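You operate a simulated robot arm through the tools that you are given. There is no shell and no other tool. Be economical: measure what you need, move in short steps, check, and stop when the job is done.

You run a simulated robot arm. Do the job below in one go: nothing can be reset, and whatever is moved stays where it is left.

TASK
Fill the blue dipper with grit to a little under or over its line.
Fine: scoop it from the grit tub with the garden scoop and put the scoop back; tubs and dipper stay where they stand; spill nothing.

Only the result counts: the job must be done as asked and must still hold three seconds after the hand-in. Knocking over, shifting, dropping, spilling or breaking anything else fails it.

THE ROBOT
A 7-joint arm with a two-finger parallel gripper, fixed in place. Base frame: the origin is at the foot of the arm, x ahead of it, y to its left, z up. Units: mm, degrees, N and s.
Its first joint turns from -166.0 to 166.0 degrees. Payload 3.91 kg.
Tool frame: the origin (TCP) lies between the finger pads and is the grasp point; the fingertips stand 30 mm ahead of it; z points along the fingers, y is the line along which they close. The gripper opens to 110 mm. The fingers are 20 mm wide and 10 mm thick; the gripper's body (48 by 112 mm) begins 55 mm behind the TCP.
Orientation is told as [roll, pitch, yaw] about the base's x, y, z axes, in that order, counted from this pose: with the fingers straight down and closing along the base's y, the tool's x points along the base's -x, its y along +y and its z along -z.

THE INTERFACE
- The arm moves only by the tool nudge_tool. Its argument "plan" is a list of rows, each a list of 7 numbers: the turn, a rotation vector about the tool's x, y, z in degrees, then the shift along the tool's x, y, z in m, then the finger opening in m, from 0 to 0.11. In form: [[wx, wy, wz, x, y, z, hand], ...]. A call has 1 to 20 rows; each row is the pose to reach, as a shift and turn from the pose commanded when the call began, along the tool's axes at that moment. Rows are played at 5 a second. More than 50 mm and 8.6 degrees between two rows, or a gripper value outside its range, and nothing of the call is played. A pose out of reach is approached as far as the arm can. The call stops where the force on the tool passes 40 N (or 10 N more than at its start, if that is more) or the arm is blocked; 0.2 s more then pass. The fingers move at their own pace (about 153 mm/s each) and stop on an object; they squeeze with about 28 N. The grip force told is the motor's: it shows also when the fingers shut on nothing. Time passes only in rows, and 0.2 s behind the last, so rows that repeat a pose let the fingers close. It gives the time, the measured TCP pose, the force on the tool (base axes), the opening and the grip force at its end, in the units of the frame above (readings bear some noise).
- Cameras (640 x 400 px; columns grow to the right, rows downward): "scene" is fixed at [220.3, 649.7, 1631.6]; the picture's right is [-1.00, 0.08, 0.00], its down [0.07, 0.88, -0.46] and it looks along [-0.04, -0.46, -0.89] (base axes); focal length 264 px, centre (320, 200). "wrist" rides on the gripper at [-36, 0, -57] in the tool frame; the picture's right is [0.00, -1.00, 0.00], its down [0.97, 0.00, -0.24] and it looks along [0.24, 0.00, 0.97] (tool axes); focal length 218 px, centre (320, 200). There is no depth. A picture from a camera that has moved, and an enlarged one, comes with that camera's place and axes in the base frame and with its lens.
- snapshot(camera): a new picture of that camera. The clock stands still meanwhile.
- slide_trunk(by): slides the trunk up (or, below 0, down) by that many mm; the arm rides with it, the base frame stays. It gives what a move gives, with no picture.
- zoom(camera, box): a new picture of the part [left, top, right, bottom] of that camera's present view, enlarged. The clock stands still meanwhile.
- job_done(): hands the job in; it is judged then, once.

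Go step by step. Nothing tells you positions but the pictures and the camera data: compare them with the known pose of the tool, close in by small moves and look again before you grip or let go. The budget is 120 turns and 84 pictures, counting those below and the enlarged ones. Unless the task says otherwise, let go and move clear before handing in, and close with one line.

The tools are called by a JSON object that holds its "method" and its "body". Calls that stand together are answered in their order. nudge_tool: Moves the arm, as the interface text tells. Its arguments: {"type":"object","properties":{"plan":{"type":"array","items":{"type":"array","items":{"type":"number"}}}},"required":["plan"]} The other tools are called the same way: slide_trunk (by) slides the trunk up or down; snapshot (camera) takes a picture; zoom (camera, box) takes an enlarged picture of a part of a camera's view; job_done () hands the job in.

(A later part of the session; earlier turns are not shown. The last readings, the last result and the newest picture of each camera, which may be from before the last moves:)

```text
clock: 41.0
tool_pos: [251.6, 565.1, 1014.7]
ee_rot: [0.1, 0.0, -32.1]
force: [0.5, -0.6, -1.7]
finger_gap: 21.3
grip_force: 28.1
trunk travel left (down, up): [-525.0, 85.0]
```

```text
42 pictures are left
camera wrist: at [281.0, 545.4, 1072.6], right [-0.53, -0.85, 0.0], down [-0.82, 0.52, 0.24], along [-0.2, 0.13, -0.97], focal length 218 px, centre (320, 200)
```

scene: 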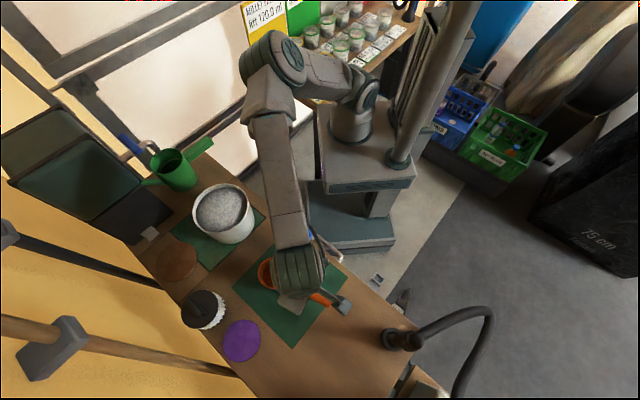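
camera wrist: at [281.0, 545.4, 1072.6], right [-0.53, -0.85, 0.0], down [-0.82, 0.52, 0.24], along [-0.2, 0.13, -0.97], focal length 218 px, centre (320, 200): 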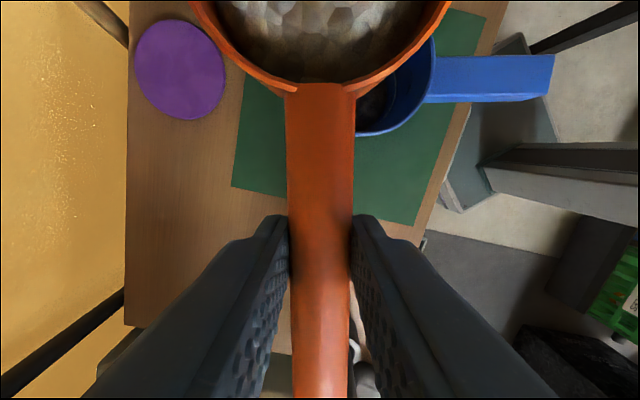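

Position is good apart from about 6 mm laterally. I lower with that correction and pour in one slow roll.

{"method": "nudge_tool", "body": {"plan": [[0, 0, 0, 0, -0.003, 0.015, 0], [0, 0, 0, 0, -0.006, 0.032, 0], [0, 0, 0, 0, -0.006, 0.044, 0], [-7, 0, 0, 0, -0.006, 0.044, 0], [-14, 0, 0, 0, -0.006, 0.044, 0], [-21, 0, 0, 0, -0.006, 0.044, 0], [-28, 0, 0, 0, -0.006, 0.044, 0], [-35, 0, 0, 0, -0.007, 0.044, 0], [-41, 0, 0, 0, -0.009, 0.044, 0], [-47, 0, 0, 0, -0.012, 0.044, 0], [-53, 0, 0, 0, -0.014, 0.044, 0], [-59, 0, 0, 0, -0.017, 0.044, 0], [-65, 0, 0, 0, -0.02, 0.044, 0], [-71, 0, 0, 0, -0.024, 0.044, 0], [-77, 0, 0, 0, -0.028, 0.044, 0], [-84, 0, 0, 0, -0.034, 0.044, 0], [-91, 0, 0, 0, -0.039, 0.044, 0], [-98, 0, 0, 0, -0.043, 0.044, 0], [-105, 0, 0, 0, -0.047, 0.044, 0], [-112, 0, 0, 0, -0.05, 0.044, 0]]}}

{"method": "zoom", "body": {"camera": "scene", "box": [230, 210, 350, 330]}}

```text
clock: 45.2
tool_pos: [229.7, 518.7, 971.4]
ee_rot: [112.1, 0.2, -32.5]
force: [-0.2, -0.5, 0.8]
finger_gap: 21.0
grip_force: 27.7
trunk travel left (down, up): [-525.0, 85.0]
```

```text
3.33 times, centred on (290, 270) of scene
camera zoom: at [220.3, 649.7, 1631.6], right [-1.0, 0.08, 0.0], down [0.07, 0.88, -0.46], along [-0.04, -0.46, -0.89], focal length 879 px, centre (420, -33)
```

zoom: 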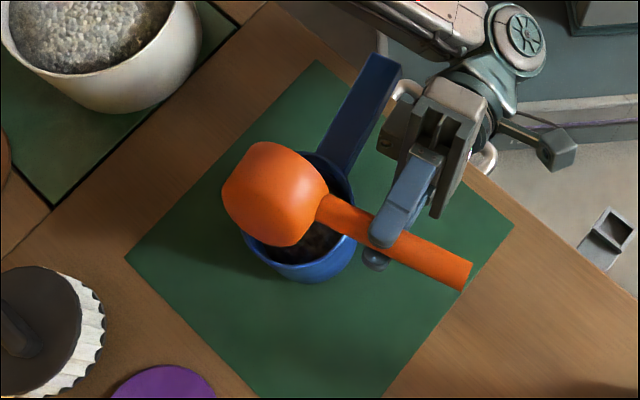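

Poured, no spill visible. Rolling back and rising.

{"method": "nudge_tool", "body": {"plan": [[0, 0, 0, 0, 0.0, 0.0, 0], [7, 0, 0, 0, 0.0062, 0.0048, 0], [14, 0, 0, 0, 0.0123, 0.0096, 0], [21, 0, 0, 0, 0.0185, 0.0143, 0], [28, 0, 0, 0, 0.0246, 0.0191, 0], [35, 0, 0, 0, 0.0308, 0.0239, 0], [42, 0, 0, 0, 0.037, 0.0287, 0], [49, 0, 0, 0, 0.0361, 0.0307, 0], [56, 0, 0, 0, 0.0353, 0.0327, 0], [63, 0, 0, 0, 0.0345, 0.0346, 0], [70, 0, 0, 0, 0.0337, 0.0366, 0], [77, 0, 0, 0, 0.0329, 0.0386, 0], [84, 0, 0, 0, 0.0321, 0.0405, 0], [91, 0, 0, 0, 0.0313, 0.0425, 0], [98, 0, 0, 0, 0.0305, 0.0445, 0], [105, 0, 0, 0, 0.0297, 0.0465, 0], [112, 0, 0, 0, 0.029, 0.0484, 0]]}}

```text
clock: 48.8
tool_pos: [241.7, 549.8, 1014.9]
ee_rot: [-0.1, 0.0, -32.1]
force: [-0.7, 0.8, -1.4]
finger_gap: 21.0
grip_force: 27.8
trunk travel left (down, up): [-525.0, 85.0]
```

Returning to the tub start pose and checking the level.

{"method": "nudge_tool", "body": {"plan": [[0, 0, -5.55, -0.0293, -0.0158, -0.002, 0], [0, 0, -11.1, -0.0586, -0.0315, -0.004, 0], [0, 0, -16.6, -0.0878, -0.0473, -0.006, 0], [0, 0, -22.2, -0.1171, -0.0631, -0.008, 0], [0, 0, -27.7, -0.1464, -0.0788, -0.01, 0], [0, 0, -33.3, -0.1757, -0.0946, -0.012, 0], [0, 0, -38.8, -0.205, -0.1103, -0.012, 0], [0, 0, -44.4, -0.2343, -0.1261, -0.012, 0], [0, 0, -49.9, -0.2635, -0.1419, -0.012, 0], [0, 0, -55.5, -0.2928, -0.1576, -0.012, 0], [0, 0, -61, -0.3221, -0.1734, -0.012, 0]]}}

{"method": "zoom", "body": {"camera": "scene", "box": [268, 252, 300, 272]}}

{"method": "zoom", "body": {"camera": "scene", "box": [265, 250, 305, 300]}}

```text
clock: 51.2
tool_pos: [420.2, 227.7, 1027.2]
ee_rot: [0.1, 0.0, 29.0]
force: [0.4, -0.5, -0.2]
finger_gap: 20.8
grip_force: 28.5
trunk travel left (down, up): [-525.0, 85.0]
```

```text
16.00 times, centred on (284, 262) of scene
camera zoom: at [220.3, 649.7, 1631.6], right [-1.0, 0.08, 0.0], down [0.07, 0.88, -0.46], along [-0.04, -0.46, -0.89], focal length 4220 px, centre (896, -792)
```

zoom: 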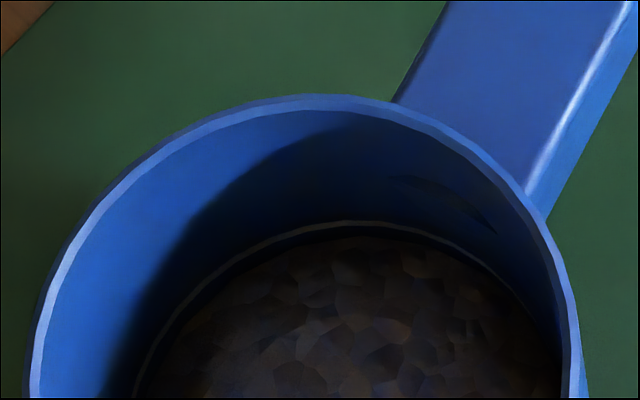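

```text
8.00 times, centred on (285, 275) of scene
camera zoom: at [220.3, 649.7, 1631.6], right [-1.0, 0.08, 0.0], down [0.07, 0.88, -0.46], along [-0.04, -0.46, -0.89], focal length 2110 px, centre (600, -400)
```

zoom: 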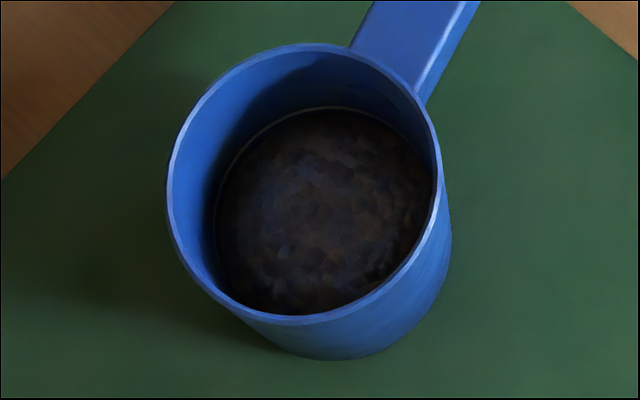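

The grit is now about 10 mm below the line; a bit over half a scoop is still needed. I take a shallower scoop (the tub level has also dropped).

{"method": "nudge_tool", "body": {"plan": [[0, 8.3, 0, -0.003, 0.001, -0.003, 0], [0, 16.6, 0, -0.006, 0.002, -0.007, 0], [0, 25, 0, -0.009, 0.003, -0.011, 0], [0, 33.4, 0, -0.012, 0.003, -0.014, 0], [0, 41.7, 0, -0.014, 0.003, -0.017, 0], [0, 50, 0, -0.015, 0.003, -0.019, 0], [0, 50, 0, -0.015, 0.003, 0.002, 0], [0, 50, 0, -0.015, 0.003, 0.018, 0], [0, 50, 0, -0.015, 0.003, 0.03, 0], [0, 50, 0, -0.015, 0.003, 0.042, 0], [0, 50, 0, -0.015, 0.003, 0.052, 0], [0, 50, 0, -0.015, 0.003, 0.061, 0]]}}

{"method": "nudge_tool", "body": {"plan": [[0, 0, 0, -0.0086, 0, -0.006, 0], [0, 0, 0, -0.0175, 0, -0.014, 0], [0, -3, 0, -0.0245, 0, -0.017, 0], [0, -8, 0, -0.0263, 0, -0.0148, 0], [0, -13, 0, -0.0266, 0, -0.01, 0], [0, -18, 0, -0.0264, 0, -0.005, 0], [0, -23, 0, -0.0254, 0, 0.0, 0], [0, -28, 0, -0.0234, 0, 0.0038, 0], [0, -32, 0, -0.0185, 0, 0.0062, 0], [0, -36, 0, -0.012, 0, 0.0067, 0], [0, -40, 0, -0.0056, 0, 0.0069, 0], [0, -44, 0, -0.0007, 0, 0.0061, 0], [0, -47, 0, 0.0106, 0, -0.0003, 0], [0, -50, 0, 0.0311, 0, -0.0158, 0], [0, -50, 0, 0.0503, 0, -0.0321, 0]]}}

{"method": "zoom", "body": {"camera": "scene", "box": [160, 140, 280, 260]}}

```text
clock: 53.8
tool_pos: [436.3, 241.2, 966.4]
ee_rot: [0.0, 49.9, 28.9]
force: [-1.0, -1.3, -1.6]
finger_gap: 21.1
grip_force: 27.6
trunk travel left (down, up): [-525.0, 85.0]
```

```text
clock: 57.0
tool_pos: [428.3, 233.7, 1028.9]
ee_rot: [0.0, 0.0, 29.1]
force: [-0.9, 1.1, -1.1]
finger_gap: 21.6
grip_force: 28.1
trunk travel left (down, up): [-525.0, 85.0]
```

```text
3.33 times, centred on (220, 200) of scene
camera zoom: at [220.3, 649.7, 1631.6], right [-1.0, 0.08, 0.0], down [0.07, 0.88, -0.46], along [-0.04, -0.46, -0.89], focal length 879 px, centre (653, 200)
```

zoom: 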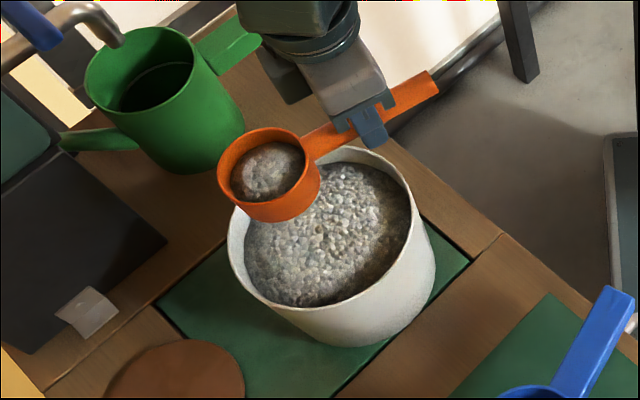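

Load looks like about three quarters of a scoop. Carry to the dipper and pour in stages.

{"method": "nudge_tool", "body": {"plan": [[0, 0, 2.2, -0.0001, 0.0132, 0, 0], [0, 0, 6.5, -0.0003, 0.0394, 0.001, 0], [0, 0, 10.9, -0.0004, 0.0657, 0.002, 0], [0, 0, 15.2, -0.0005, 0.092, 0.003, 0], [0, 0, 19.6, -0.0007, 0.1182, 0.004, 0], [0, 0, 24, -0.0008, 0.1445, 0.005, 0], [0, 0, 28.3, -0.0009, 0.1708, 0.006, 0], [0, 0, 32.7, -0.001, 0.1971, 0.007, 0], [0, 0, 37, -0.0012, 0.2234, 0.008, 0], [0, 0, 41.4, -0.0013, 0.2497, 0.009, 0], [0, 0, 45.7, -0.0014, 0.276, 0.01, 0], [0, 0, 50.1, -0.0015, 0.3023, 0.011, 0], [0, 0, 54.5, -0.0016, 0.3286, 0.012, 0], [0, 0, 58.8, -0.0017, 0.3548, 0.012, 0], [0, 0, 61, -0.0018, 0.368, 0.012, 0]]}}

{"method": "snapshot", "body": {"camera": "wrist"}}

```text
clock: 60.2
tool_pos: [251.5, 558.5, 1013.3]
ee_rot: [0.0, 0.0, -32.0]
force: [0.1, 1.5, -2.8]
finger_gap: 21.1
grip_force: 27.5
trunk travel left (down, up): [-525.0, 85.0]
```

```text
37 pictures are left
camera wrist: at [281.4, 540.3, 1070.6], right [-0.53, -0.85, 0.0], down [-0.82, 0.52, 0.24], along [-0.2, 0.13, -0.97], focal length 218 px, centre (320, 200)
```

wrist: 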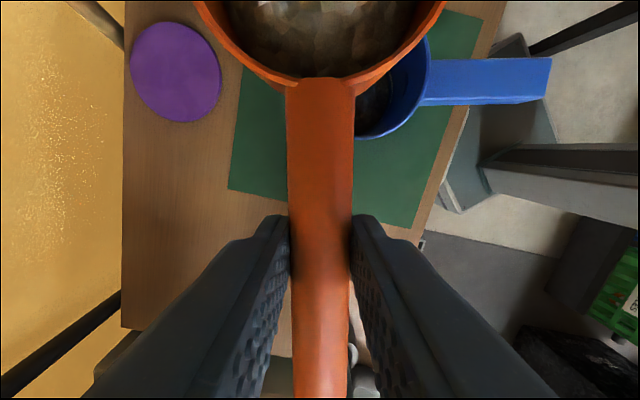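

Lowering and pouring to about 68°, then I check the level.

{"method": "nudge_tool", "body": {"plan": [[0, 0, 0, 0.003, 0, 0.015, 0], [0, 0, 0, 0.003, 0, 0.03, 0], [0, 0, 0, 0.003, 0, 0.04, 0], [-7, 0, 0, 0.003, 0, 0.04, 0], [-14, 0, 0, 0.003, 0, 0.04, 0], [-21, 0, 0, 0.003, 0, 0.04, 0], [-28, 0, 0, 0.003, 0, 0.04, 0], [-35, 0, 0, 0.003, -0.001, 0.04, 0], [-41, 0, 0, 0.003, -0.003, 0.04, 0], [-47, 0, 0, 0.003, -0.006, 0.04, 0], [-53, 0, 0, 0.003, -0.008, 0.04, 0], [-58, 0, 0, 0.003, -0.011, 0.04, 0], [-63, 0, 0, 0.003, -0.013, 0.04, 0], [-68, 0, 0, 0.003, -0.016, 0.04, 0], [-68, 0, 0, 0.003, -0.016, 0.04, 0]]}}

{"method": "zoom", "body": {"camera": "scene", "box": [250, 235, 320, 305]}}

{"method": "zoom", "body": {"camera": "scene", "box": [268, 252, 300, 272]}}

```text
clock: 63.4
tool_pos: [240.2, 548.1, 973.5]
ee_rot: [68.1, 0.0, -32.0]
force: [-0.3, 0.2, -0.7]
finger_gap: 21.2
grip_force: 28.5
trunk travel left (down, up): [-525.0, 85.0]
```

```text
5.71 times, centred on (285, 270) of scene
camera zoom: at [220.3, 649.7, 1631.6], right [-1.0, 0.08, 0.0], down [0.07, 0.88, -0.46], along [-0.04, -0.46, -0.89], focal length 1507 px, centre (520, -200)
```

zoom: 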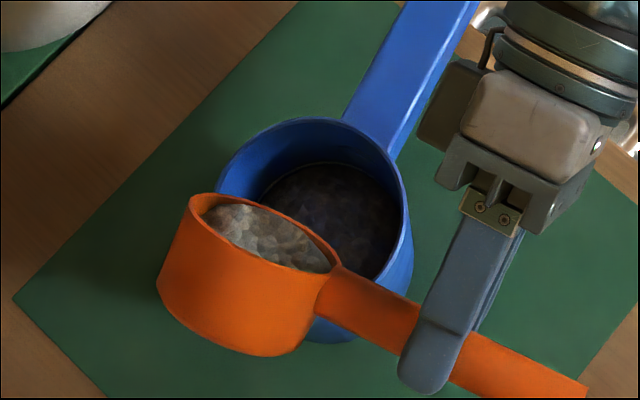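

```text
16.00 times, centred on (284, 262) of scene
camera zoom: at [220.3, 649.7, 1631.6], right [-1.0, 0.08, 0.0], down [0.07, 0.88, -0.46], along [-0.04, -0.46, -0.89], focal length 4220 px, centre (896, -792)
```

zoom: 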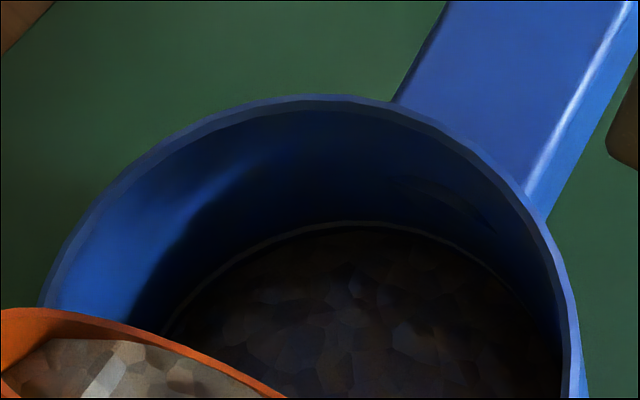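

The grit is now just under the line, roughly 4–5 mm. I pour a little more, to 75°.

{"method": "nudge_tool", "body": {"plan": [[-3, 0, 0, 0, -0.0007, -0.0018, 0], [-5, 0, 0, 0, -0.0011, -0.0028, 0], [-7, 0, 0, 0, -0.0015, -0.0037, 0], [-7, 0, 0, 0, -0.0015, -0.0037, 0], [-7, 0, 0, 0, -0.0015, -0.0037, 0]]}}

{"method": "zoom", "body": {"camera": "scene", "box": [268, 252, 300, 272]}}

```text
clock: 64.6
tool_pos: [237.4, 543.5, 972.7]
ee_rot: [74.9, 0.0, -32.1]
force: [-0.3, 0.0, -1.1]
finger_gap: 21.1
grip_force: 27.9
trunk travel left (down, up): [-525.0, 85.0]
```

```text
16.00 times, centred on (284, 262) of scene
camera zoom: at [220.3, 649.7, 1631.6], right [-1.0, 0.08, 0.0], down [0.07, 0.88, -0.46], along [-0.04, -0.46, -0.89], focal length 4220 px, centre (896, -792)
```

zoom: 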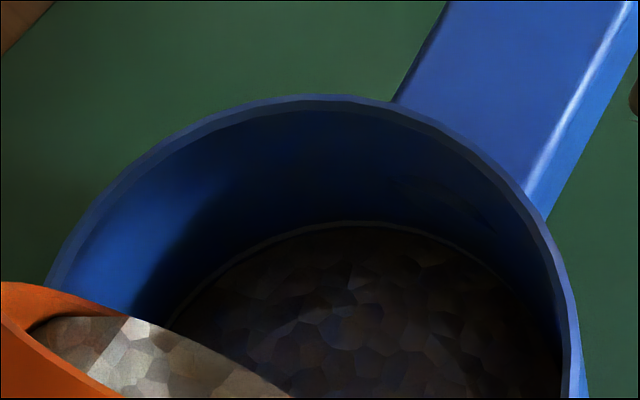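

Very near the line now. One more small increment.

{"method": "nudge_tool", "body": {"plan": [[-2, 0, 0, 0, -0.0003, -0.0012, 0], [-4, 0, 0, 0, -0.0006, -0.0025, 0], [-5, 0, 0, 0, -0.0008, -0.003, 0], [-5, 0, 0, 0, -0.0008, -0.003, 0], [-5, 0, 0, 0, -0.0008, -0.003, 0]]}}

{"method": "zoom", "body": {"camera": "scene", "box": [268, 252, 300, 272]}}

{"method": "zoom", "body": {"camera": "scene", "box": [274, 258, 298, 272]}}

```text
clock: 65.8
tool_pos: [235.3, 540.4, 974.6]
ee_rot: [79.9, 0.0, -32.0]
force: [0.1, 1.1, -0.2]
finger_gap: 21.0
grip_force: 28.7
trunk travel left (down, up): [-525.0, 85.0]
```

```text
16.00 times, centred on (284, 262) of scene
camera zoom: at [220.3, 649.7, 1631.6], right [-1.0, 0.08, 0.0], down [0.07, 0.88, -0.46], along [-0.04, -0.46, -0.89], focal length 4220 px, centre (896, -792)
```

zoom: 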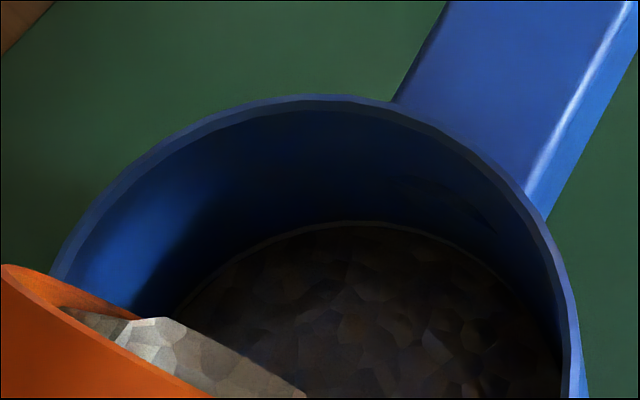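

```text
16.00 times, centred on (286, 265) of scene
camera zoom: at [220.3, 649.7, 1631.6], right [-1.0, 0.08, 0.0], down [0.07, 0.88, -0.46], along [-0.04, -0.46, -0.89], focal length 4220 px, centre (864, -840)
```

zoom: 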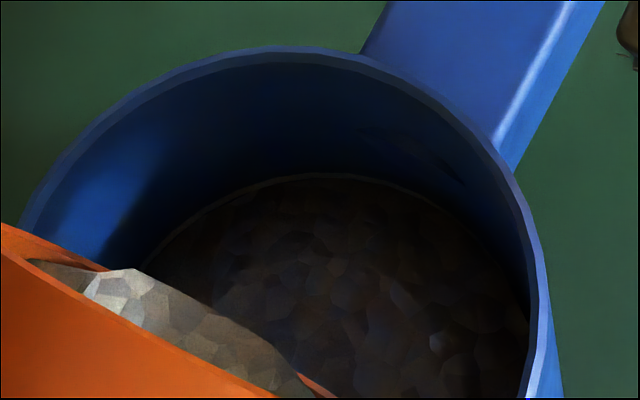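

The grit reaches the line's lower edge, so I stop here. I roll back with the remainder, rising gently, and return it to the tub.

{"method": "nudge_tool", "body": {"plan": [[6.67, 0, 0, 0, 0.0072, 0.0003, 0], [13.3, 0, 0, 0, 0.0143, 0.0005, 0], [20, 0, 0, 0, 0.0215, 0.0008, 0], [26.7, 0, 0, 0, 0.0286, 0.001, 0], [33.3, 0, 0, 0, 0.0358, 0.0013, 0], [40, 0, 0, 0, 0.043, 0.0016, 0], [46.7, 0, 0, 0, 0.0432, 0.0031, 0], [53.3, 0, 0, 0, 0.0435, 0.0045, 0], [60, 0, 0, 0, 0.0437, 0.006, 0], [66.7, 0, 0, 0, 0.044, 0.0075, 0], [73.3, 0, 0, 0, 0.0443, 0.009, 0], [80, 0, 0, 0, 0.0445, 0.0105, 0]]}}

```text
clock: 68.4
tool_pos: [245.4, 557.7, 1015.5]
ee_rot: [-0.2, 0.0, -32.0]
force: [-0.1, 0.3, -0.8]
finger_gap: 21.3
grip_force: 28.2
trunk travel left (down, up): [-525.0, 85.0]
```

{"method": "nudge_tool", "body": {"plan": [[0, 0, -2.5, -0.0135, -0.0075, -0.001, 0], [0, 0, -7.6, -0.0403, -0.0226, -0.003, 0], [0, 0, -12.7, -0.0672, -0.0377, -0.005, 0], [0, 0, -17.8, -0.0941, -0.0528, -0.007, 0], [0, 0, -22.9, -0.121, -0.0679, -0.009, 0], [0, 0, -28, -0.1479, -0.083, -0.011, 0], [0, 0, -33, -0.1748, -0.0982, -0.012, 0], [0, 0, -38.1, -0.2017, -0.1133, -0.012, 0], [0, 0, -43.2, -0.2286, -0.1284, -0.012, 0], [0, 0, -48.3, -0.2555, -0.1435, -0.012, 0], [0, 0, -53.4, -0.2824, -0.1586, -0.012, 0], [0, 0, -58.5, -0.3093, -0.1737, -0.012, 0], [0, 0, -61, -0.3227, -0.1812, -0.012, 0]]}}

{"method": "zoom", "body": {"camera": "scene", "box": [268, 252, 300, 272]}}

{"method": "zoom", "body": {"camera": "scene", "box": [265, 250, 305, 300]}}

{"method": "zoom", "body": {"camera": "scene", "box": [160, 140, 280, 260]}}

```text
clock: 71.2
tool_pos: [423.1, 232.2, 1029.3]
ee_rot: [0.0, 0.0, 29.0]
force: [0.2, -0.6, -1.5]
finger_gap: 21.0
grip_force: 28.4
trunk travel left (down, up): [-525.0, 85.0]
```

```text
16.00 times, centred on (284, 262) of scene
camera zoom: at [220.3, 649.7, 1631.6], right [-1.0, 0.08, 0.0], down [0.07, 0.88, -0.46], along [-0.04, -0.46, -0.89], focal length 4220 px, centre (896, -792)
```

zoom: 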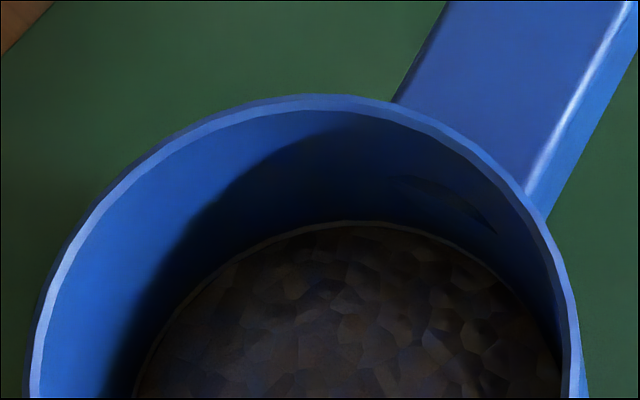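

```text
8.00 times, centred on (285, 275) of scene
camera zoom: at [220.3, 649.7, 1631.6], right [-1.0, 0.08, 0.0], down [0.07, 0.88, -0.46], along [-0.04, -0.46, -0.89], focal length 2110 px, centre (600, -400)
```

zoom: 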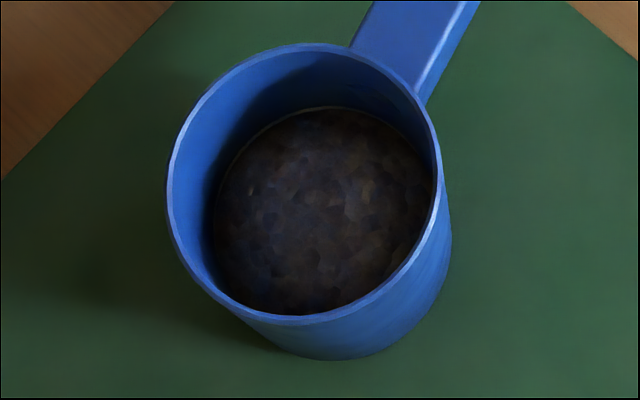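

```text
3.33 times, centred on (220, 200) of scene
camera zoom: at [220.3, 649.7, 1631.6], right [-1.0, 0.08, 0.0], down [0.07, 0.88, -0.46], along [-0.04, -0.46, -0.89], focal length 879 px, centre (653, 200)
```

zoom: 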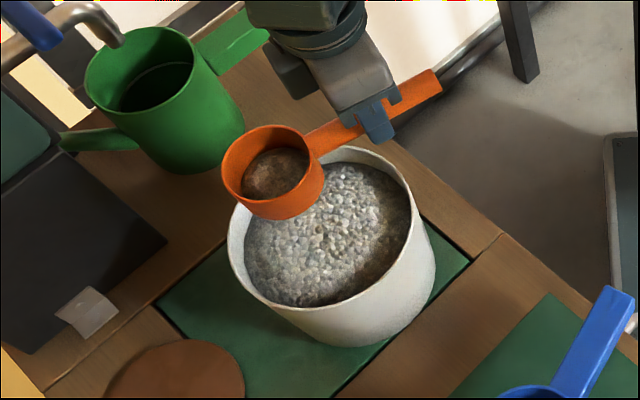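

Level sits right at the line with nothing spilled. I return the remainder to the tub: turn so the proven roll pour works over the tub's centre.

{"method": "nudge_tool", "body": {"plan": [[0, 0, 6.92, -0.0065, 0.0067, 0, 0], [0, 0, 13.8, -0.013, 0.0134, 0, 0], [0, 0, 20.8, -0.0195, 0.02, 0, 0], [0, 0, 27.7, -0.0261, 0.0267, 0, 0], [0, 0, 34.6, -0.0326, 0.0334, 0, 0], [0, 0, 41.5, -0.0391, 0.0401, 0, 0], [0, 0, 48.5, -0.0456, 0.0467, 0, 0], [0, 0, 55.4, -0.0521, 0.0534, 0, 0], [0, 0, 62.3, -0.0586, 0.0601, 0, 0], [0, 0, 69.2, -0.0652, 0.0668, 0, 0], [0, 0, 76.2, -0.0717, 0.0734, 0, 0], [0, 0, 83.1, -0.0782, 0.0801, 0.01, 0], [0, 0, 90, -0.0847, 0.0868, 0.025, 0]]}}

{"method": "zoom", "body": {"camera": "scene", "box": [150, 130, 310, 290]}}

```text
clock: 74.0
tool_pos: [453.7, 348.8, 1002.5]
ee_rot: [0.0, 0.0, -61.2]
force: [0.1, 0.1, -1.3]
finger_gap: 21.1
grip_force: 27.9
trunk travel left (down, up): [-525.0, 85.0]
```

```text
2.50 times, centred on (230, 210) of scene
camera zoom: at [220.3, 649.7, 1631.6], right [-1.0, 0.08, 0.0], down [0.07, 0.88, -0.46], along [-0.04, -0.46, -0.89], focal length 659 px, centre (545, 175)
```

zoom: 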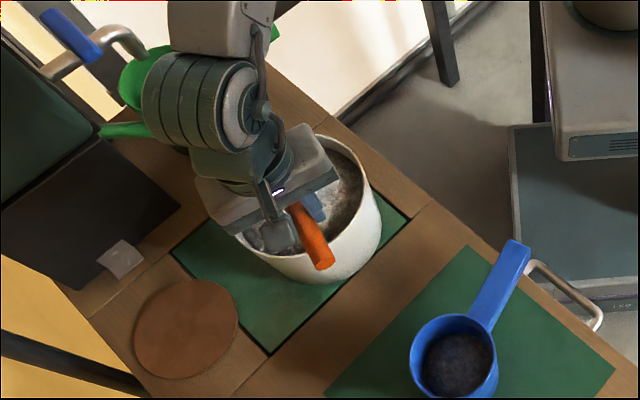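

Bowl is over the tub. Rolling to tip the remainder out.

{"method": "nudge_tool", "body": {"plan": [[-7, 0, 0, 0, 0, 0.004, 0], [-14, 0, 0, 0, 0, 0.008, 0], [-21, 0, 0, 0, 0, 0.012, 0], [-28, 0, 0, 0, 0, 0.015, 0], [-35, 0, 0, 0, 0, 0.018, 0], [-42, 0, 0, 0, 0, 0.02, 0], [-49, 0, 0, 0, 0, 0.02, 0], [-56, 0, 0, 0, 0, 0.02, 0], [-63, 0, 0, 0, 0, 0.02, 0], [-70, 0, 0, 0, -0.004, 0.02, 0], [-77, 0, 0, 0, -0.008, 0.02, 0], [-84, 0, 0, 0, -0.01, 0.02, 0], [-91, 0, 0, 0, -0.012, 0.02, 0], [-98, 0, 0, 0, -0.014, 0.02, 0], [-105, 0, 0, 0, -0.016, 0.02, 0], [-112, 0, 0, 0, -0.018, 0.02, 0], [-119, 0, 0, 0, -0.02, 0.02, 0], [-125, 0, 0, 0, -0.02, 0.02, 0], [-125, 0, 0, 0, -0.02, 0.02, 0]]}}

{"method": "zoom", "body": {"camera": "scene", "box": [150, 130, 310, 290]}}

{"method": "snapshot", "body": {"camera": "wrist"}}

```text
clock: 78.0
tool_pos: [437.9, 339.6, 981.8]
ee_rot: [125.1, 0.0, -60.9]
force: [0.1, -0.2, -1.1]
finger_gap: 21.1
grip_force: 27.9
trunk travel left (down, up): [-525.0, 85.0]
```

```text
2.50 times, centred on (230, 210) of scene
camera zoom: at [220.3, 649.7, 1631.6], right [-1.0, 0.08, 0.0], down [0.07, 0.88, -0.46], along [-0.04, -0.46, -0.89], focal length 659 px, centre (545, 175)
```

zoom: 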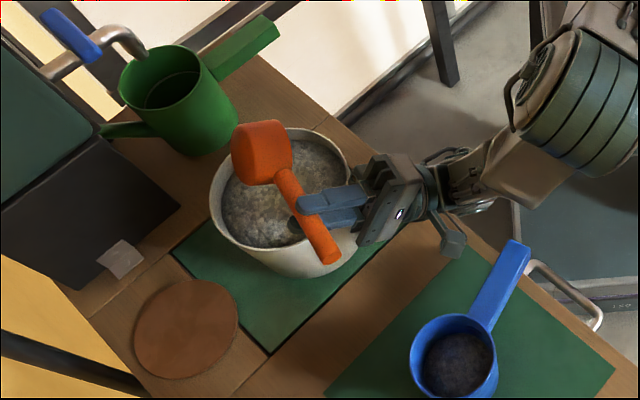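

```text
26 pictures are left
camera wrist: at [414.5, 285.9, 950.9], right [0.5, 0.28, -0.82], down [-0.64, 0.75, -0.14], along [0.58, 0.6, 0.56], focal length 218 px, centre (320, 200)
```

wrist: 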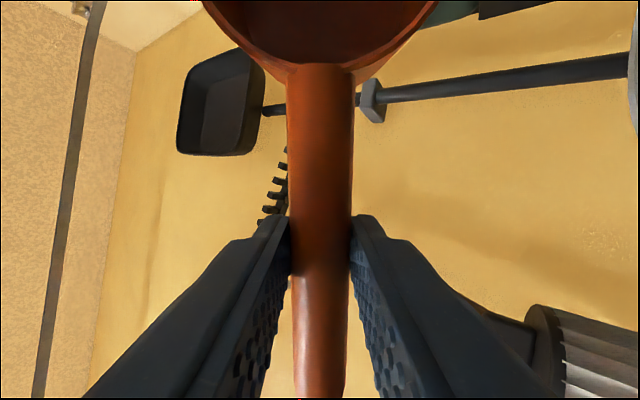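

The scoop is empty, but the tub looks displaced in this view; I check closely before moving.

{"method": "zoom", "body": {"camera": "scene", "box": [160, 140, 280, 260]}}

```text
3.33 times, centred on (220, 200) of scene
camera zoom: at [220.3, 649.7, 1631.6], right [-1.0, 0.08, 0.0], down [0.07, 0.88, -0.46], along [-0.04, -0.46, -0.89], focal length 879 px, centre (653, 200)
```

zoom: 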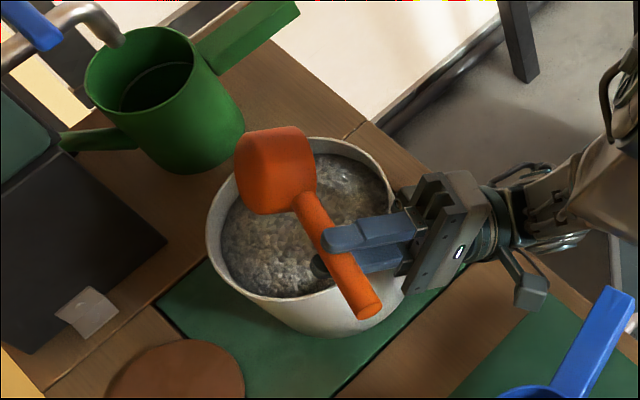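

The tub was pushed outward roughly 25–30 mm by the gripper body during the deep roll. I rise straight up away from it first, then roll back and measure so I can restore it.

{"method": "nudge_tool", "body": {"plan": [[0, 0, 0, 0, 0.0082, 0.0057, 0], [0, 0, 0, 0, 0.0205, 0.0143, 0], [0, 0, 0, 0, 0.0369, 0.0258, 0], [0, 0, 0, 0, 0.0573, 0.0402, 0], [8, 0, 0, 0, 0.0573, 0.0402, 0], [16, 0, 0, 0, 0.0573, 0.0402, 0], [24, 0, 0, 0, 0.0573, 0.0402, 0], [32, 0, 0, 0, 0.0573, 0.0402, 0], [40, 0, 0, 0, 0.0573, 0.0402, 0], [48, 0, 0, 0, 0.0573, 0.0402, 0], [56, 0, 0, 0, 0.0573, 0.0402, 0], [64, 0, 0, 0, 0.0573, 0.0402, 0], [72, 0, 0, 0, 0.0573, 0.0402, 0], [80, 0, 0, 0, 0.0573, 0.0402, 0], [88, 0, 0, 0, 0.0573, 0.0402, 0], [96, 0, 0, 0, 0.0573, 0.0402, 0], [104, 0, 0, 0, 0.0573, 0.0402, 0], [112, 0, 0, 0, 0.0573, 0.0402, 0], [120, 0, 0, 0, 0.0573, 0.0402, 0], [125, 0, 0, 0, 0.0573, 0.0402, 0]]}}

{"method": "zoom", "body": {"camera": "scene", "box": [160, 140, 280, 260]}}

```text
clock: 82.2
tool_pos: [438.4, 340.3, 1052.0]
ee_rot: [-0.1, 0.0, -61.0]
force: [-0.3, -0.1, -1.5]
finger_gap: 20.9
grip_force: 27.8
out of reach, approached as far as the arm can: row 15
trunk travel left (down, up): [-525.0, 85.0]
```

```text
3.33 times, centred on (220, 200) of scene
camera zoom: at [220.3, 649.7, 1631.6], right [-1.0, 0.08, 0.0], down [0.07, 0.88, -0.46], along [-0.04, -0.46, -0.89], focal length 879 px, centre (653, 200)
```

zoom: 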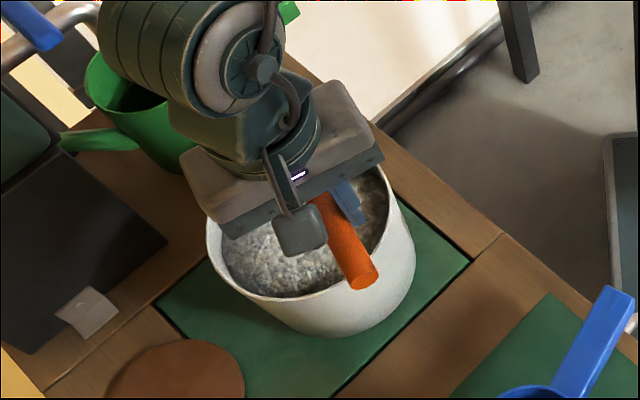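

The tub moved about 24 mm toward (+20, −13), upright, nothing spilled. I'll first put the scoop back, then push the tub back to its place with closed fingers low on its far side.

{"method": "nudge_tool", "body": {"plan": [[0, 0, -8, 0.03, -0.0105, 0, 0], [0, 0, -16, 0.0599, -0.0209, 0, 0], [0, 0, -24, 0.0899, -0.0314, 0, 0], [0, 0, -32.1, 0.1198, -0.0418, 0, 0], [0, 0, -40.1, 0.1498, -0.0523, 0, 0], [0, 0, -48.1, 0.1798, -0.0628, 0, 0], [0, 0, -56.2, 0.2097, -0.0732, 0, 0], [0, 0, -64.2, 0.2397, -0.0837, 0, 0], [0, 0, -72.3, 0.2697, -0.0942, 0, 0], [0, 0, -80.3, 0.2996, -0.1046, 0, 0], [0, 0, -88.3, 0.3296, -0.1151, 0.005, 0], [0, 0, -96.4, 0.3595, -0.1255, 0.01, 0], [0, 0, -104.4, 0.3895, -0.136, 0.02, 0]]}}

{"method": "snapshot", "body": {"camera": "wrist"}}

{"method": "zoom", "body": {"camera": "scene", "box": [150, 130, 310, 290]}}

```text
clock: 85.0
tool_pos: [129.9, 612.7, 1034.1]
ee_rot: [-0.1, 0.0, 43.7]
force: [-1.1, 0.5, -0.7]
finger_gap: 20.8
grip_force: 27.9
trunk travel left (down, up): [-525.0, 85.0]
```

```text
23 pictures are left
camera wrist: at [155.3, 639.3, 1090.9], right [0.69, -0.72, 0.0], down [-0.7, -0.67, 0.24], along [-0.17, -0.17, -0.97], focal length 218 px, centre (320, 200)
```

wrist: 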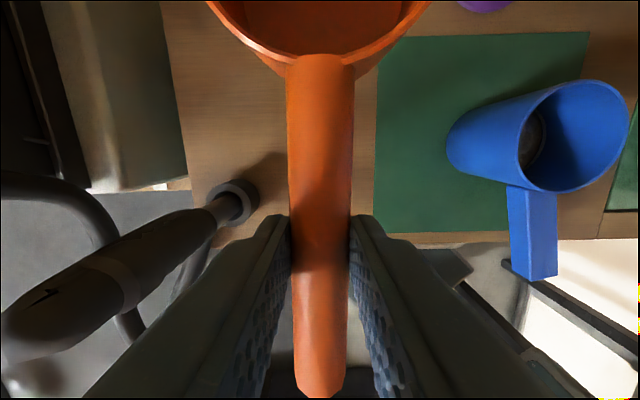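

```text
2.50 times, centred on (230, 210) of scene
camera zoom: at [220.3, 649.7, 1631.6], right [-1.0, 0.08, 0.0], down [0.07, 0.88, -0.46], along [-0.04, -0.46, -0.89], focal length 659 px, centre (545, 175)
```

zoom: 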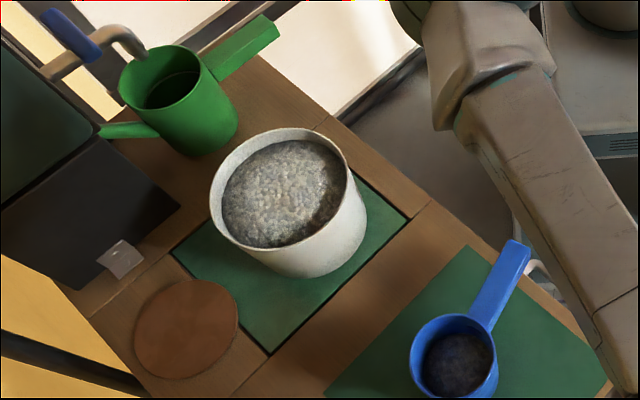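

The scoop shifted a bit in the grip. I look at its attitude from the scene camera.

{"method": "zoom", "body": {"camera": "scene", "box": [290, 280, 410, 380]}}

```text
4.00 times, centred on (350, 330) of scene
camera zoom: at [220.3, 649.7, 1631.6], right [-1.0, 0.08, 0.0], down [0.07, 0.88, -0.46], along [-0.04, -0.46, -0.89], focal length 1055 px, centre (200, -320)
```

zoom: 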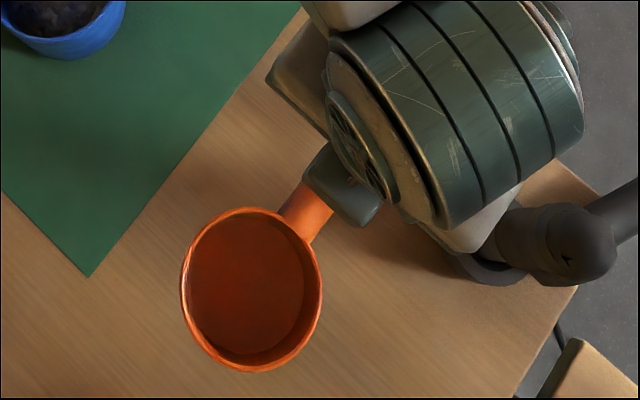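

The bowl is about level, only slid about 5 mm forward. I lower it to just above the original resting height.

{"method": "nudge_tool", "body": {"plan": [[0, 0, 0, 0.002, 0, 0.04, 0], [0, 0, 0, 0.002, 0, 0.08, 0], [0, 0, 0, 0.002, 0, 0.12, 0], [0, 0, 0, 0.002, 0, 0.155, 0], [0, 0, 0, 0.002, 0, 0.18, 0], [0, 0, 0, 0.002, 0, 0.192, 0], [0, 0, 0, 0.002, 0, 0.2, 0], [0, 0, 0, 0.002, 0, 0.204, 0]]}}

{"method": "zoom", "body": {"camera": "scene", "box": [290, 280, 410, 380]}}

{"method": "snapshot", "body": {"camera": "wrist"}}

```text
clock: 86.8
tool_pos: [126.9, 612.6, 831.5]
ee_rot: [0.0, 0.0, 43.4]
force: [-0.3, 0.2, 2.6]
finger_gap: 20.9
grip_force: 27.5
trunk travel left (down, up): [-525.0, 85.0]
```

```text
4.00 times, centred on (350, 330) of scene
camera zoom: at [220.3, 649.7, 1631.6], right [-1.0, 0.08, 0.0], down [0.07, 0.88, -0.46], along [-0.04, -0.46, -0.89], focal length 1055 px, centre (200, -320)
```

zoom: 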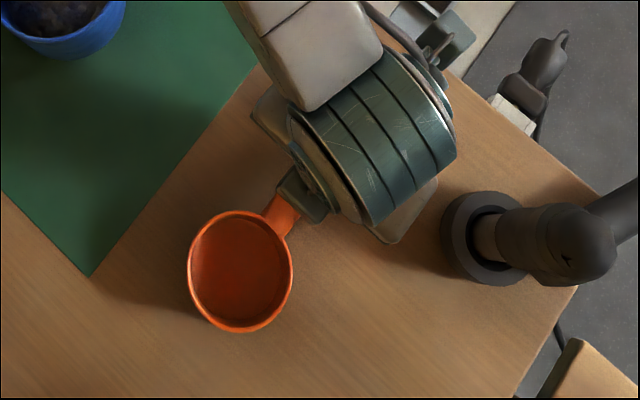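

```text
19 pictures are left
camera wrist: at [154.1, 638.1, 888.3], right [0.69, -0.73, 0.0], down [-0.71, -0.67, 0.24], along [-0.17, -0.16, -0.97], focal length 218 px, centre (320, 200)
```

wrist: 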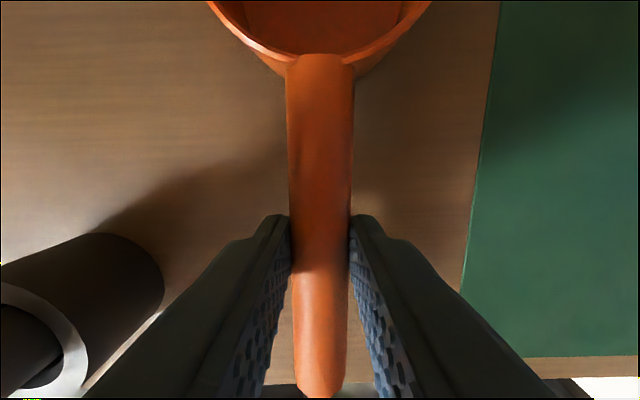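

Light contact already (nose slightly down) and the bowl is about 9 mm further out than originally. I lift a little, shift back 8 mm, level the pitch by 3° and lower again.

{"method": "nudge_tool", "body": {"plan": [[0, 0, 0, 0, 0, -0.005, 0], [0, -1.5, 0, 0.004, 0, -0.005, 0], [0, -3, 0, 0.008, 0, -0.005, 0], [0, -3, 0, 0.008, 0, 0.0, 0], [0, -3, 0, 0.008, 0, 0.003, 0], [0, -3, 0, 0.008, 0, 0.005, 0]]}}

{"method": "zoom", "body": {"camera": "scene", "box": [290, 280, 410, 380]}}

```text
clock: 88.2
tool_pos: [122.0, 607.7, 826.8]
ee_rot: [0.1, -3.1, 43.4]
force: [-2.7, -3.1, 11.5]
finger_gap: 21.2
grip_force: 27.8
trunk travel left (down, up): [-525.0, 85.0]
```

```text
4.00 times, centred on (350, 330) of scene
camera zoom: at [220.3, 649.7, 1631.6], right [-1.0, 0.08, 0.0], down [0.07, 0.88, -0.46], along [-0.04, -0.46, -0.89], focal length 1055 px, centre (200, -320)
```

zoom: 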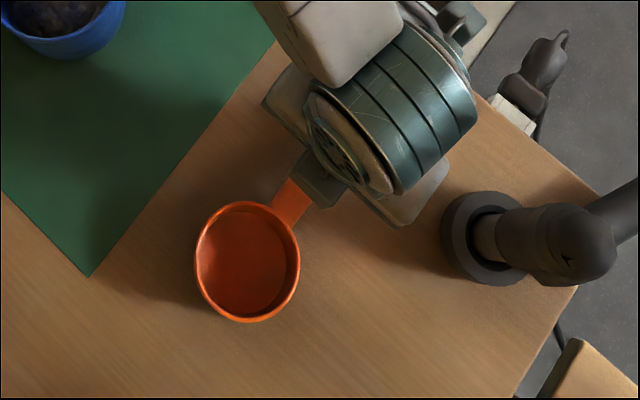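

The bowl is back at its original picture position, resting on the bench. I relieve the pressure slightly and open.

{"method": "nudge_tool", "body": {"plan": [[0, 0, 0, 0, 0, -0.002, 0], [0, 0, 0, 0, 0, -0.002, 0.019], [0, 0, 0, 0, 0, -0.002, 0.024], [0, 0, 0, 0, 0, -0.002, 0.035], [0, 0, 0, 0, 0, -0.002, 0.05], [0, 0, 0, 0, 0, -0.002, 0.05]]}}

{"method": "snapshot", "body": {"camera": "wrist"}}

```text
clock: 89.6
tool_pos: [121.5, 606.7, 826.3]
ee_rot: [0.1, -3.0, 43.4]
force: [-0.1, 0.3, 0.8]
finger_gap: 50.0
grip_force: 0.1
trunk travel left (down, up): [-525.0, 85.0]
```

```text
17 pictures are left
camera wrist: at [145.8, 631.3, 884.9], right [0.69, -0.73, 0.0], down [-0.71, -0.67, 0.19], along [-0.14, -0.13, -0.98], focal length 218 px, centre (320, 200)
```

wrist: 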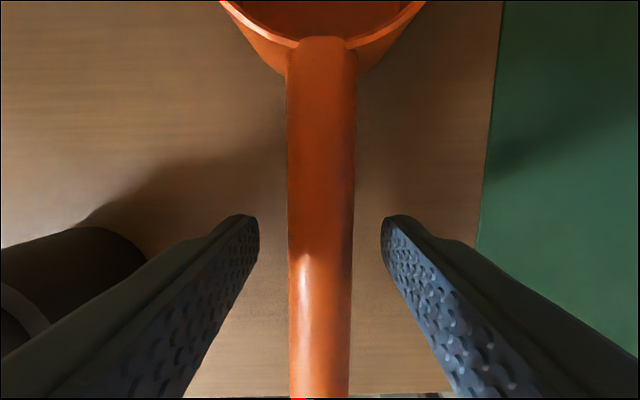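

The scoop rests free. I rise straight out and level the tool.

{"method": "nudge_tool", "body": {"plan": [[0, 0, 0, 0, 0, -0.02, 0.05], [0, 0, 0, 0, 0, -0.06, 0.05], [0, 1.5, 0, 0, 0, -0.1, 0.05], [0, 3, 0, 0, 0, -0.14, 0.05], [0, 3, 0, 0, 0, -0.18, 0.05]]}}

{"method": "snapshot", "body": {"camera": "wrist"}}

```text
clock: 90.8
tool_pos: [117.5, 598.9, 1002.2]
ee_rot: [0.0, 0.1, 43.4]
force: [-0.9, -0.5, -0.7]
finger_gap: 50.3
grip_force: 0.1
trunk travel left (down, up): [-525.0, 85.0]
```

```text
16 pictures are left
camera wrist: at [143.8, 624.6, 1060.9], right [0.69, -0.73, 0.0], down [-0.71, -0.67, 0.24], along [-0.17, -0.17, -0.97], focal length 218 px, centre (320, 200)
```

wrist: 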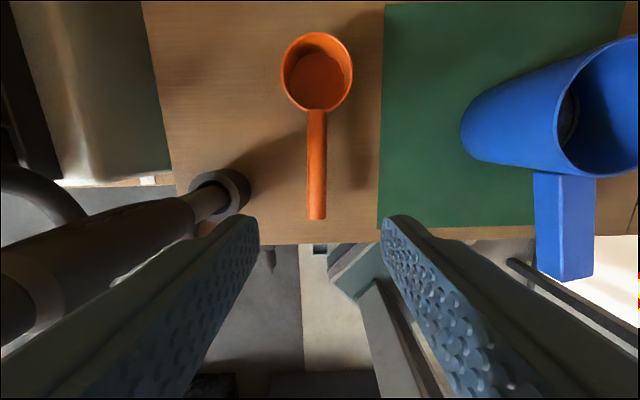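

Scoop is back in place, upright and empty. Now I move with closed fingers over the tub's inside to nudge it back from within, just under the rim.

{"method": "nudge_tool", "body": {"plan": [[0, 0, 6.28, -0.0038, -0.0393, 0, 0.0], [0, 0, 12.6, -0.0076, -0.0786, 0, 0.0], [0, 0, 18.8, -0.0114, -0.1179, 0, 0.0], [0, 0, 25.1, -0.0151, -0.1572, 0, 0.0], [0, 0, 31.4, -0.0189, -0.1965, 0, 0.0], [0, 0, 37.7, -0.0227, -0.2358, 0, 0.0], [0, 0, 44, -0.0265, -0.2751, 0, 0.0], [0, 0, 50.3, -0.0303, -0.3144, 0, 0.0], [0, 0, 56.5, -0.0341, -0.3537, 0, 0.0], [0, 0, 62.8, -0.0378, -0.393, 0, 0.0], [0, 0, 69.1, -0.0416, -0.4323, 0, 0.0], [0, 0, 75.4, -0.0454, -0.4716, 0, 0.0]]}}

{"method": "snapshot", "body": {"camera": "wrist"}}

{"method": "zoom", "body": {"camera": "scene", "box": [160, 140, 280, 260]}}

```text
clock: 93.4
tool_pos: [476.1, 292.0, 1007.5]
ee_rot: [0.0, 0.1, -32.2]
force: [0.1, 1.1, 0.2]
finger_gap: 0.0
grip_force: 27.9
trunk travel left (down, up): [-525.0, 85.0]
```

```text
15 pictures are left
camera wrist: at [506.5, 273.0, 1065.4], right [-0.53, -0.85, 0.0], down [-0.82, 0.52, 0.24], along [-0.2, 0.13, -0.97], focal length 218 px, centre (320, 200)
```

wrist: 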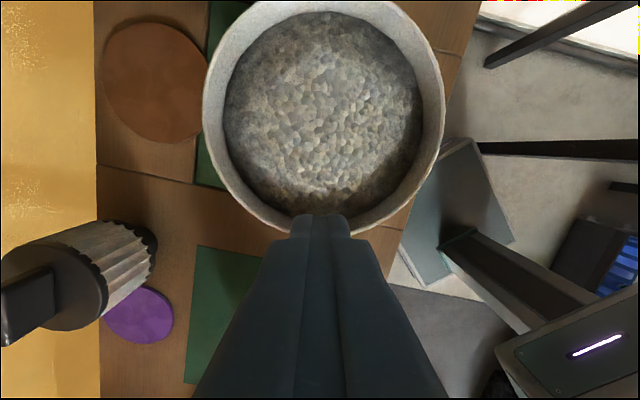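

```text
3.33 times, centred on (220, 200) of scene
camera zoom: at [220.3, 649.7, 1631.6], right [-1.0, 0.08, 0.0], down [0.07, 0.88, -0.46], along [-0.04, -0.46, -0.89], focal length 879 px, centre (653, 200)
```

zoom: 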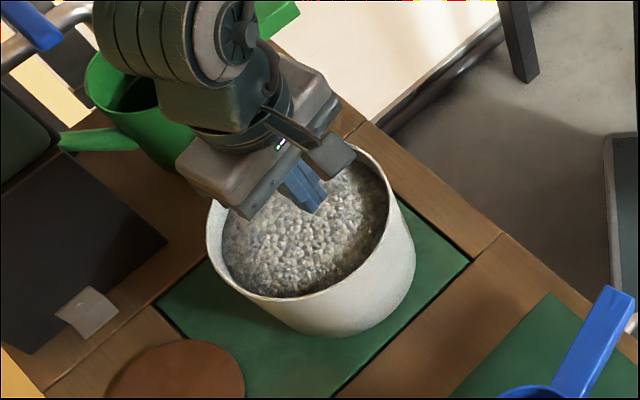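

I see the tub clearly: inner near wall is about 24 mm ahead of the finger axis in the push direction, with the grit well below the rim. I dip the fingertips about 14 mm below the rim and push gently.

{"method": "nudge_tool", "body": {"plan": [[0, 0, 0, 0, -0.003, 0.03, 0], [0, 0, 0, 0, -0.003, 0.06, 0], [0, 0, 0, 0, -0.003, 0.08, 0], [0, 0, 0, 0, -0.003, 0.093, 0], [0, 0, 0, 0.006, -0.003, 0.093, 0], [0, 0, 0, 0.011, -0.003, 0.093, 0], [0, 0, 0, 0.015, -0.003, 0.093, 0], [0, 0, 0, 0.018, -0.003, 0.093, 0], [0, 0, 0, 0.021, -0.003, 0.093, 0], [0, 0, 0, 0.024, -0.003, 0.093, 0]]}}

{"method": "zoom", "body": {"camera": "scene", "box": [160, 140, 280, 260]}}

```text
clock: 95.6
tool_pos: [451.8, 299.7, 911.7]
ee_rot: [0.0, 0.0, -32.0]
force: [5.3, -2.4, -0.9]
finger_gap: 0.1
grip_force: 27.6
trunk travel left (down, up): [-525.0, 85.0]
```

```text
3.33 times, centred on (220, 200) of scene
camera zoom: at [220.3, 649.7, 1631.6], right [-1.0, 0.08, 0.0], down [0.07, 0.88, -0.46], along [-0.04, -0.46, -0.89], focal length 879 px, centre (653, 200)
```

zoom: 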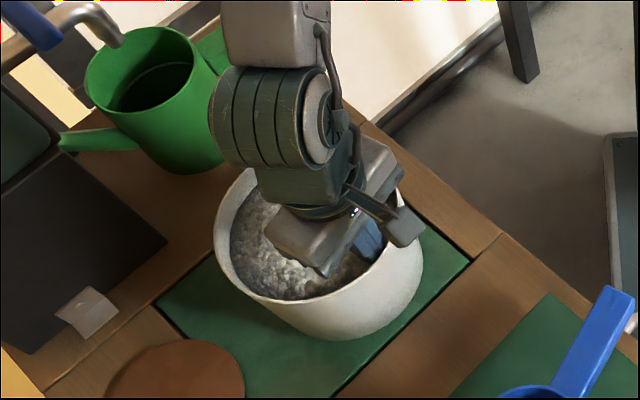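

It's sliding back nicely under about 6 N; some 13 mm remain. Pushing 11 mm more, then compare.

{"method": "nudge_tool", "body": {"plan": [[0, 0, 0, 0.003, 0, 0, 0], [0, 0, 0, 0.006, 0, 0, 0], [0, 0, 0, 0.009, 0, 0, 0], [0, 0, 0, 0.011, 0, 0, 0]]}}

{"method": "zoom", "body": {"camera": "scene", "box": [160, 140, 280, 260]}}

```text
clock: 96.6
tool_pos: [442.0, 304.7, 913.7]
ee_rot: [0.0, 0.0, -32.2]
force: [8.7, -4.4, 2.5]
finger_gap: 0.1
grip_force: 28.4
trunk travel left (down, up): [-525.0, 85.0]
```

```text
3.33 times, centred on (220, 200) of scene
camera zoom: at [220.3, 649.7, 1631.6], right [-1.0, 0.08, 0.0], down [0.07, 0.88, -0.46], along [-0.04, -0.46, -0.89], focal length 879 px, centre (653, 200)
```

zoom: 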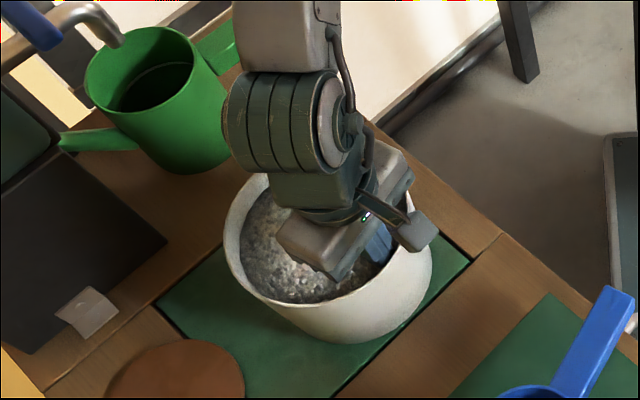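

About 4 mm left. A last small push.

{"method": "nudge_tool", "body": {"plan": [[0, 0, 0, 0.002, 0, 0, 0], [0, 0, 0, 0.004, 0, 0, 0], [0, 0, 0, 0.004, 0, 0, 0]]}}

{"method": "zoom", "body": {"camera": "scene", "box": [160, 140, 280, 260]}}

```text
clock: 97.4
tool_pos: [439.0, 305.7, 912.6]
ee_rot: [-0.1, 0.0, -32.0]
force: [8.4, -3.8, 3.8]
finger_gap: 0.2
grip_force: 28.3
trunk travel left (down, up): [-525.0, 85.0]
```

```text
3.33 times, centred on (220, 200) of scene
camera zoom: at [220.3, 649.7, 1631.6], right [-1.0, 0.08, 0.0], down [0.07, 0.88, -0.46], along [-0.04, -0.46, -0.89], focal length 879 px, centre (653, 200)
```

zoom: 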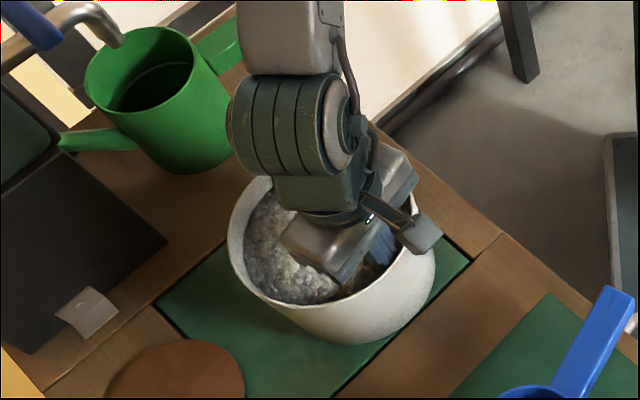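

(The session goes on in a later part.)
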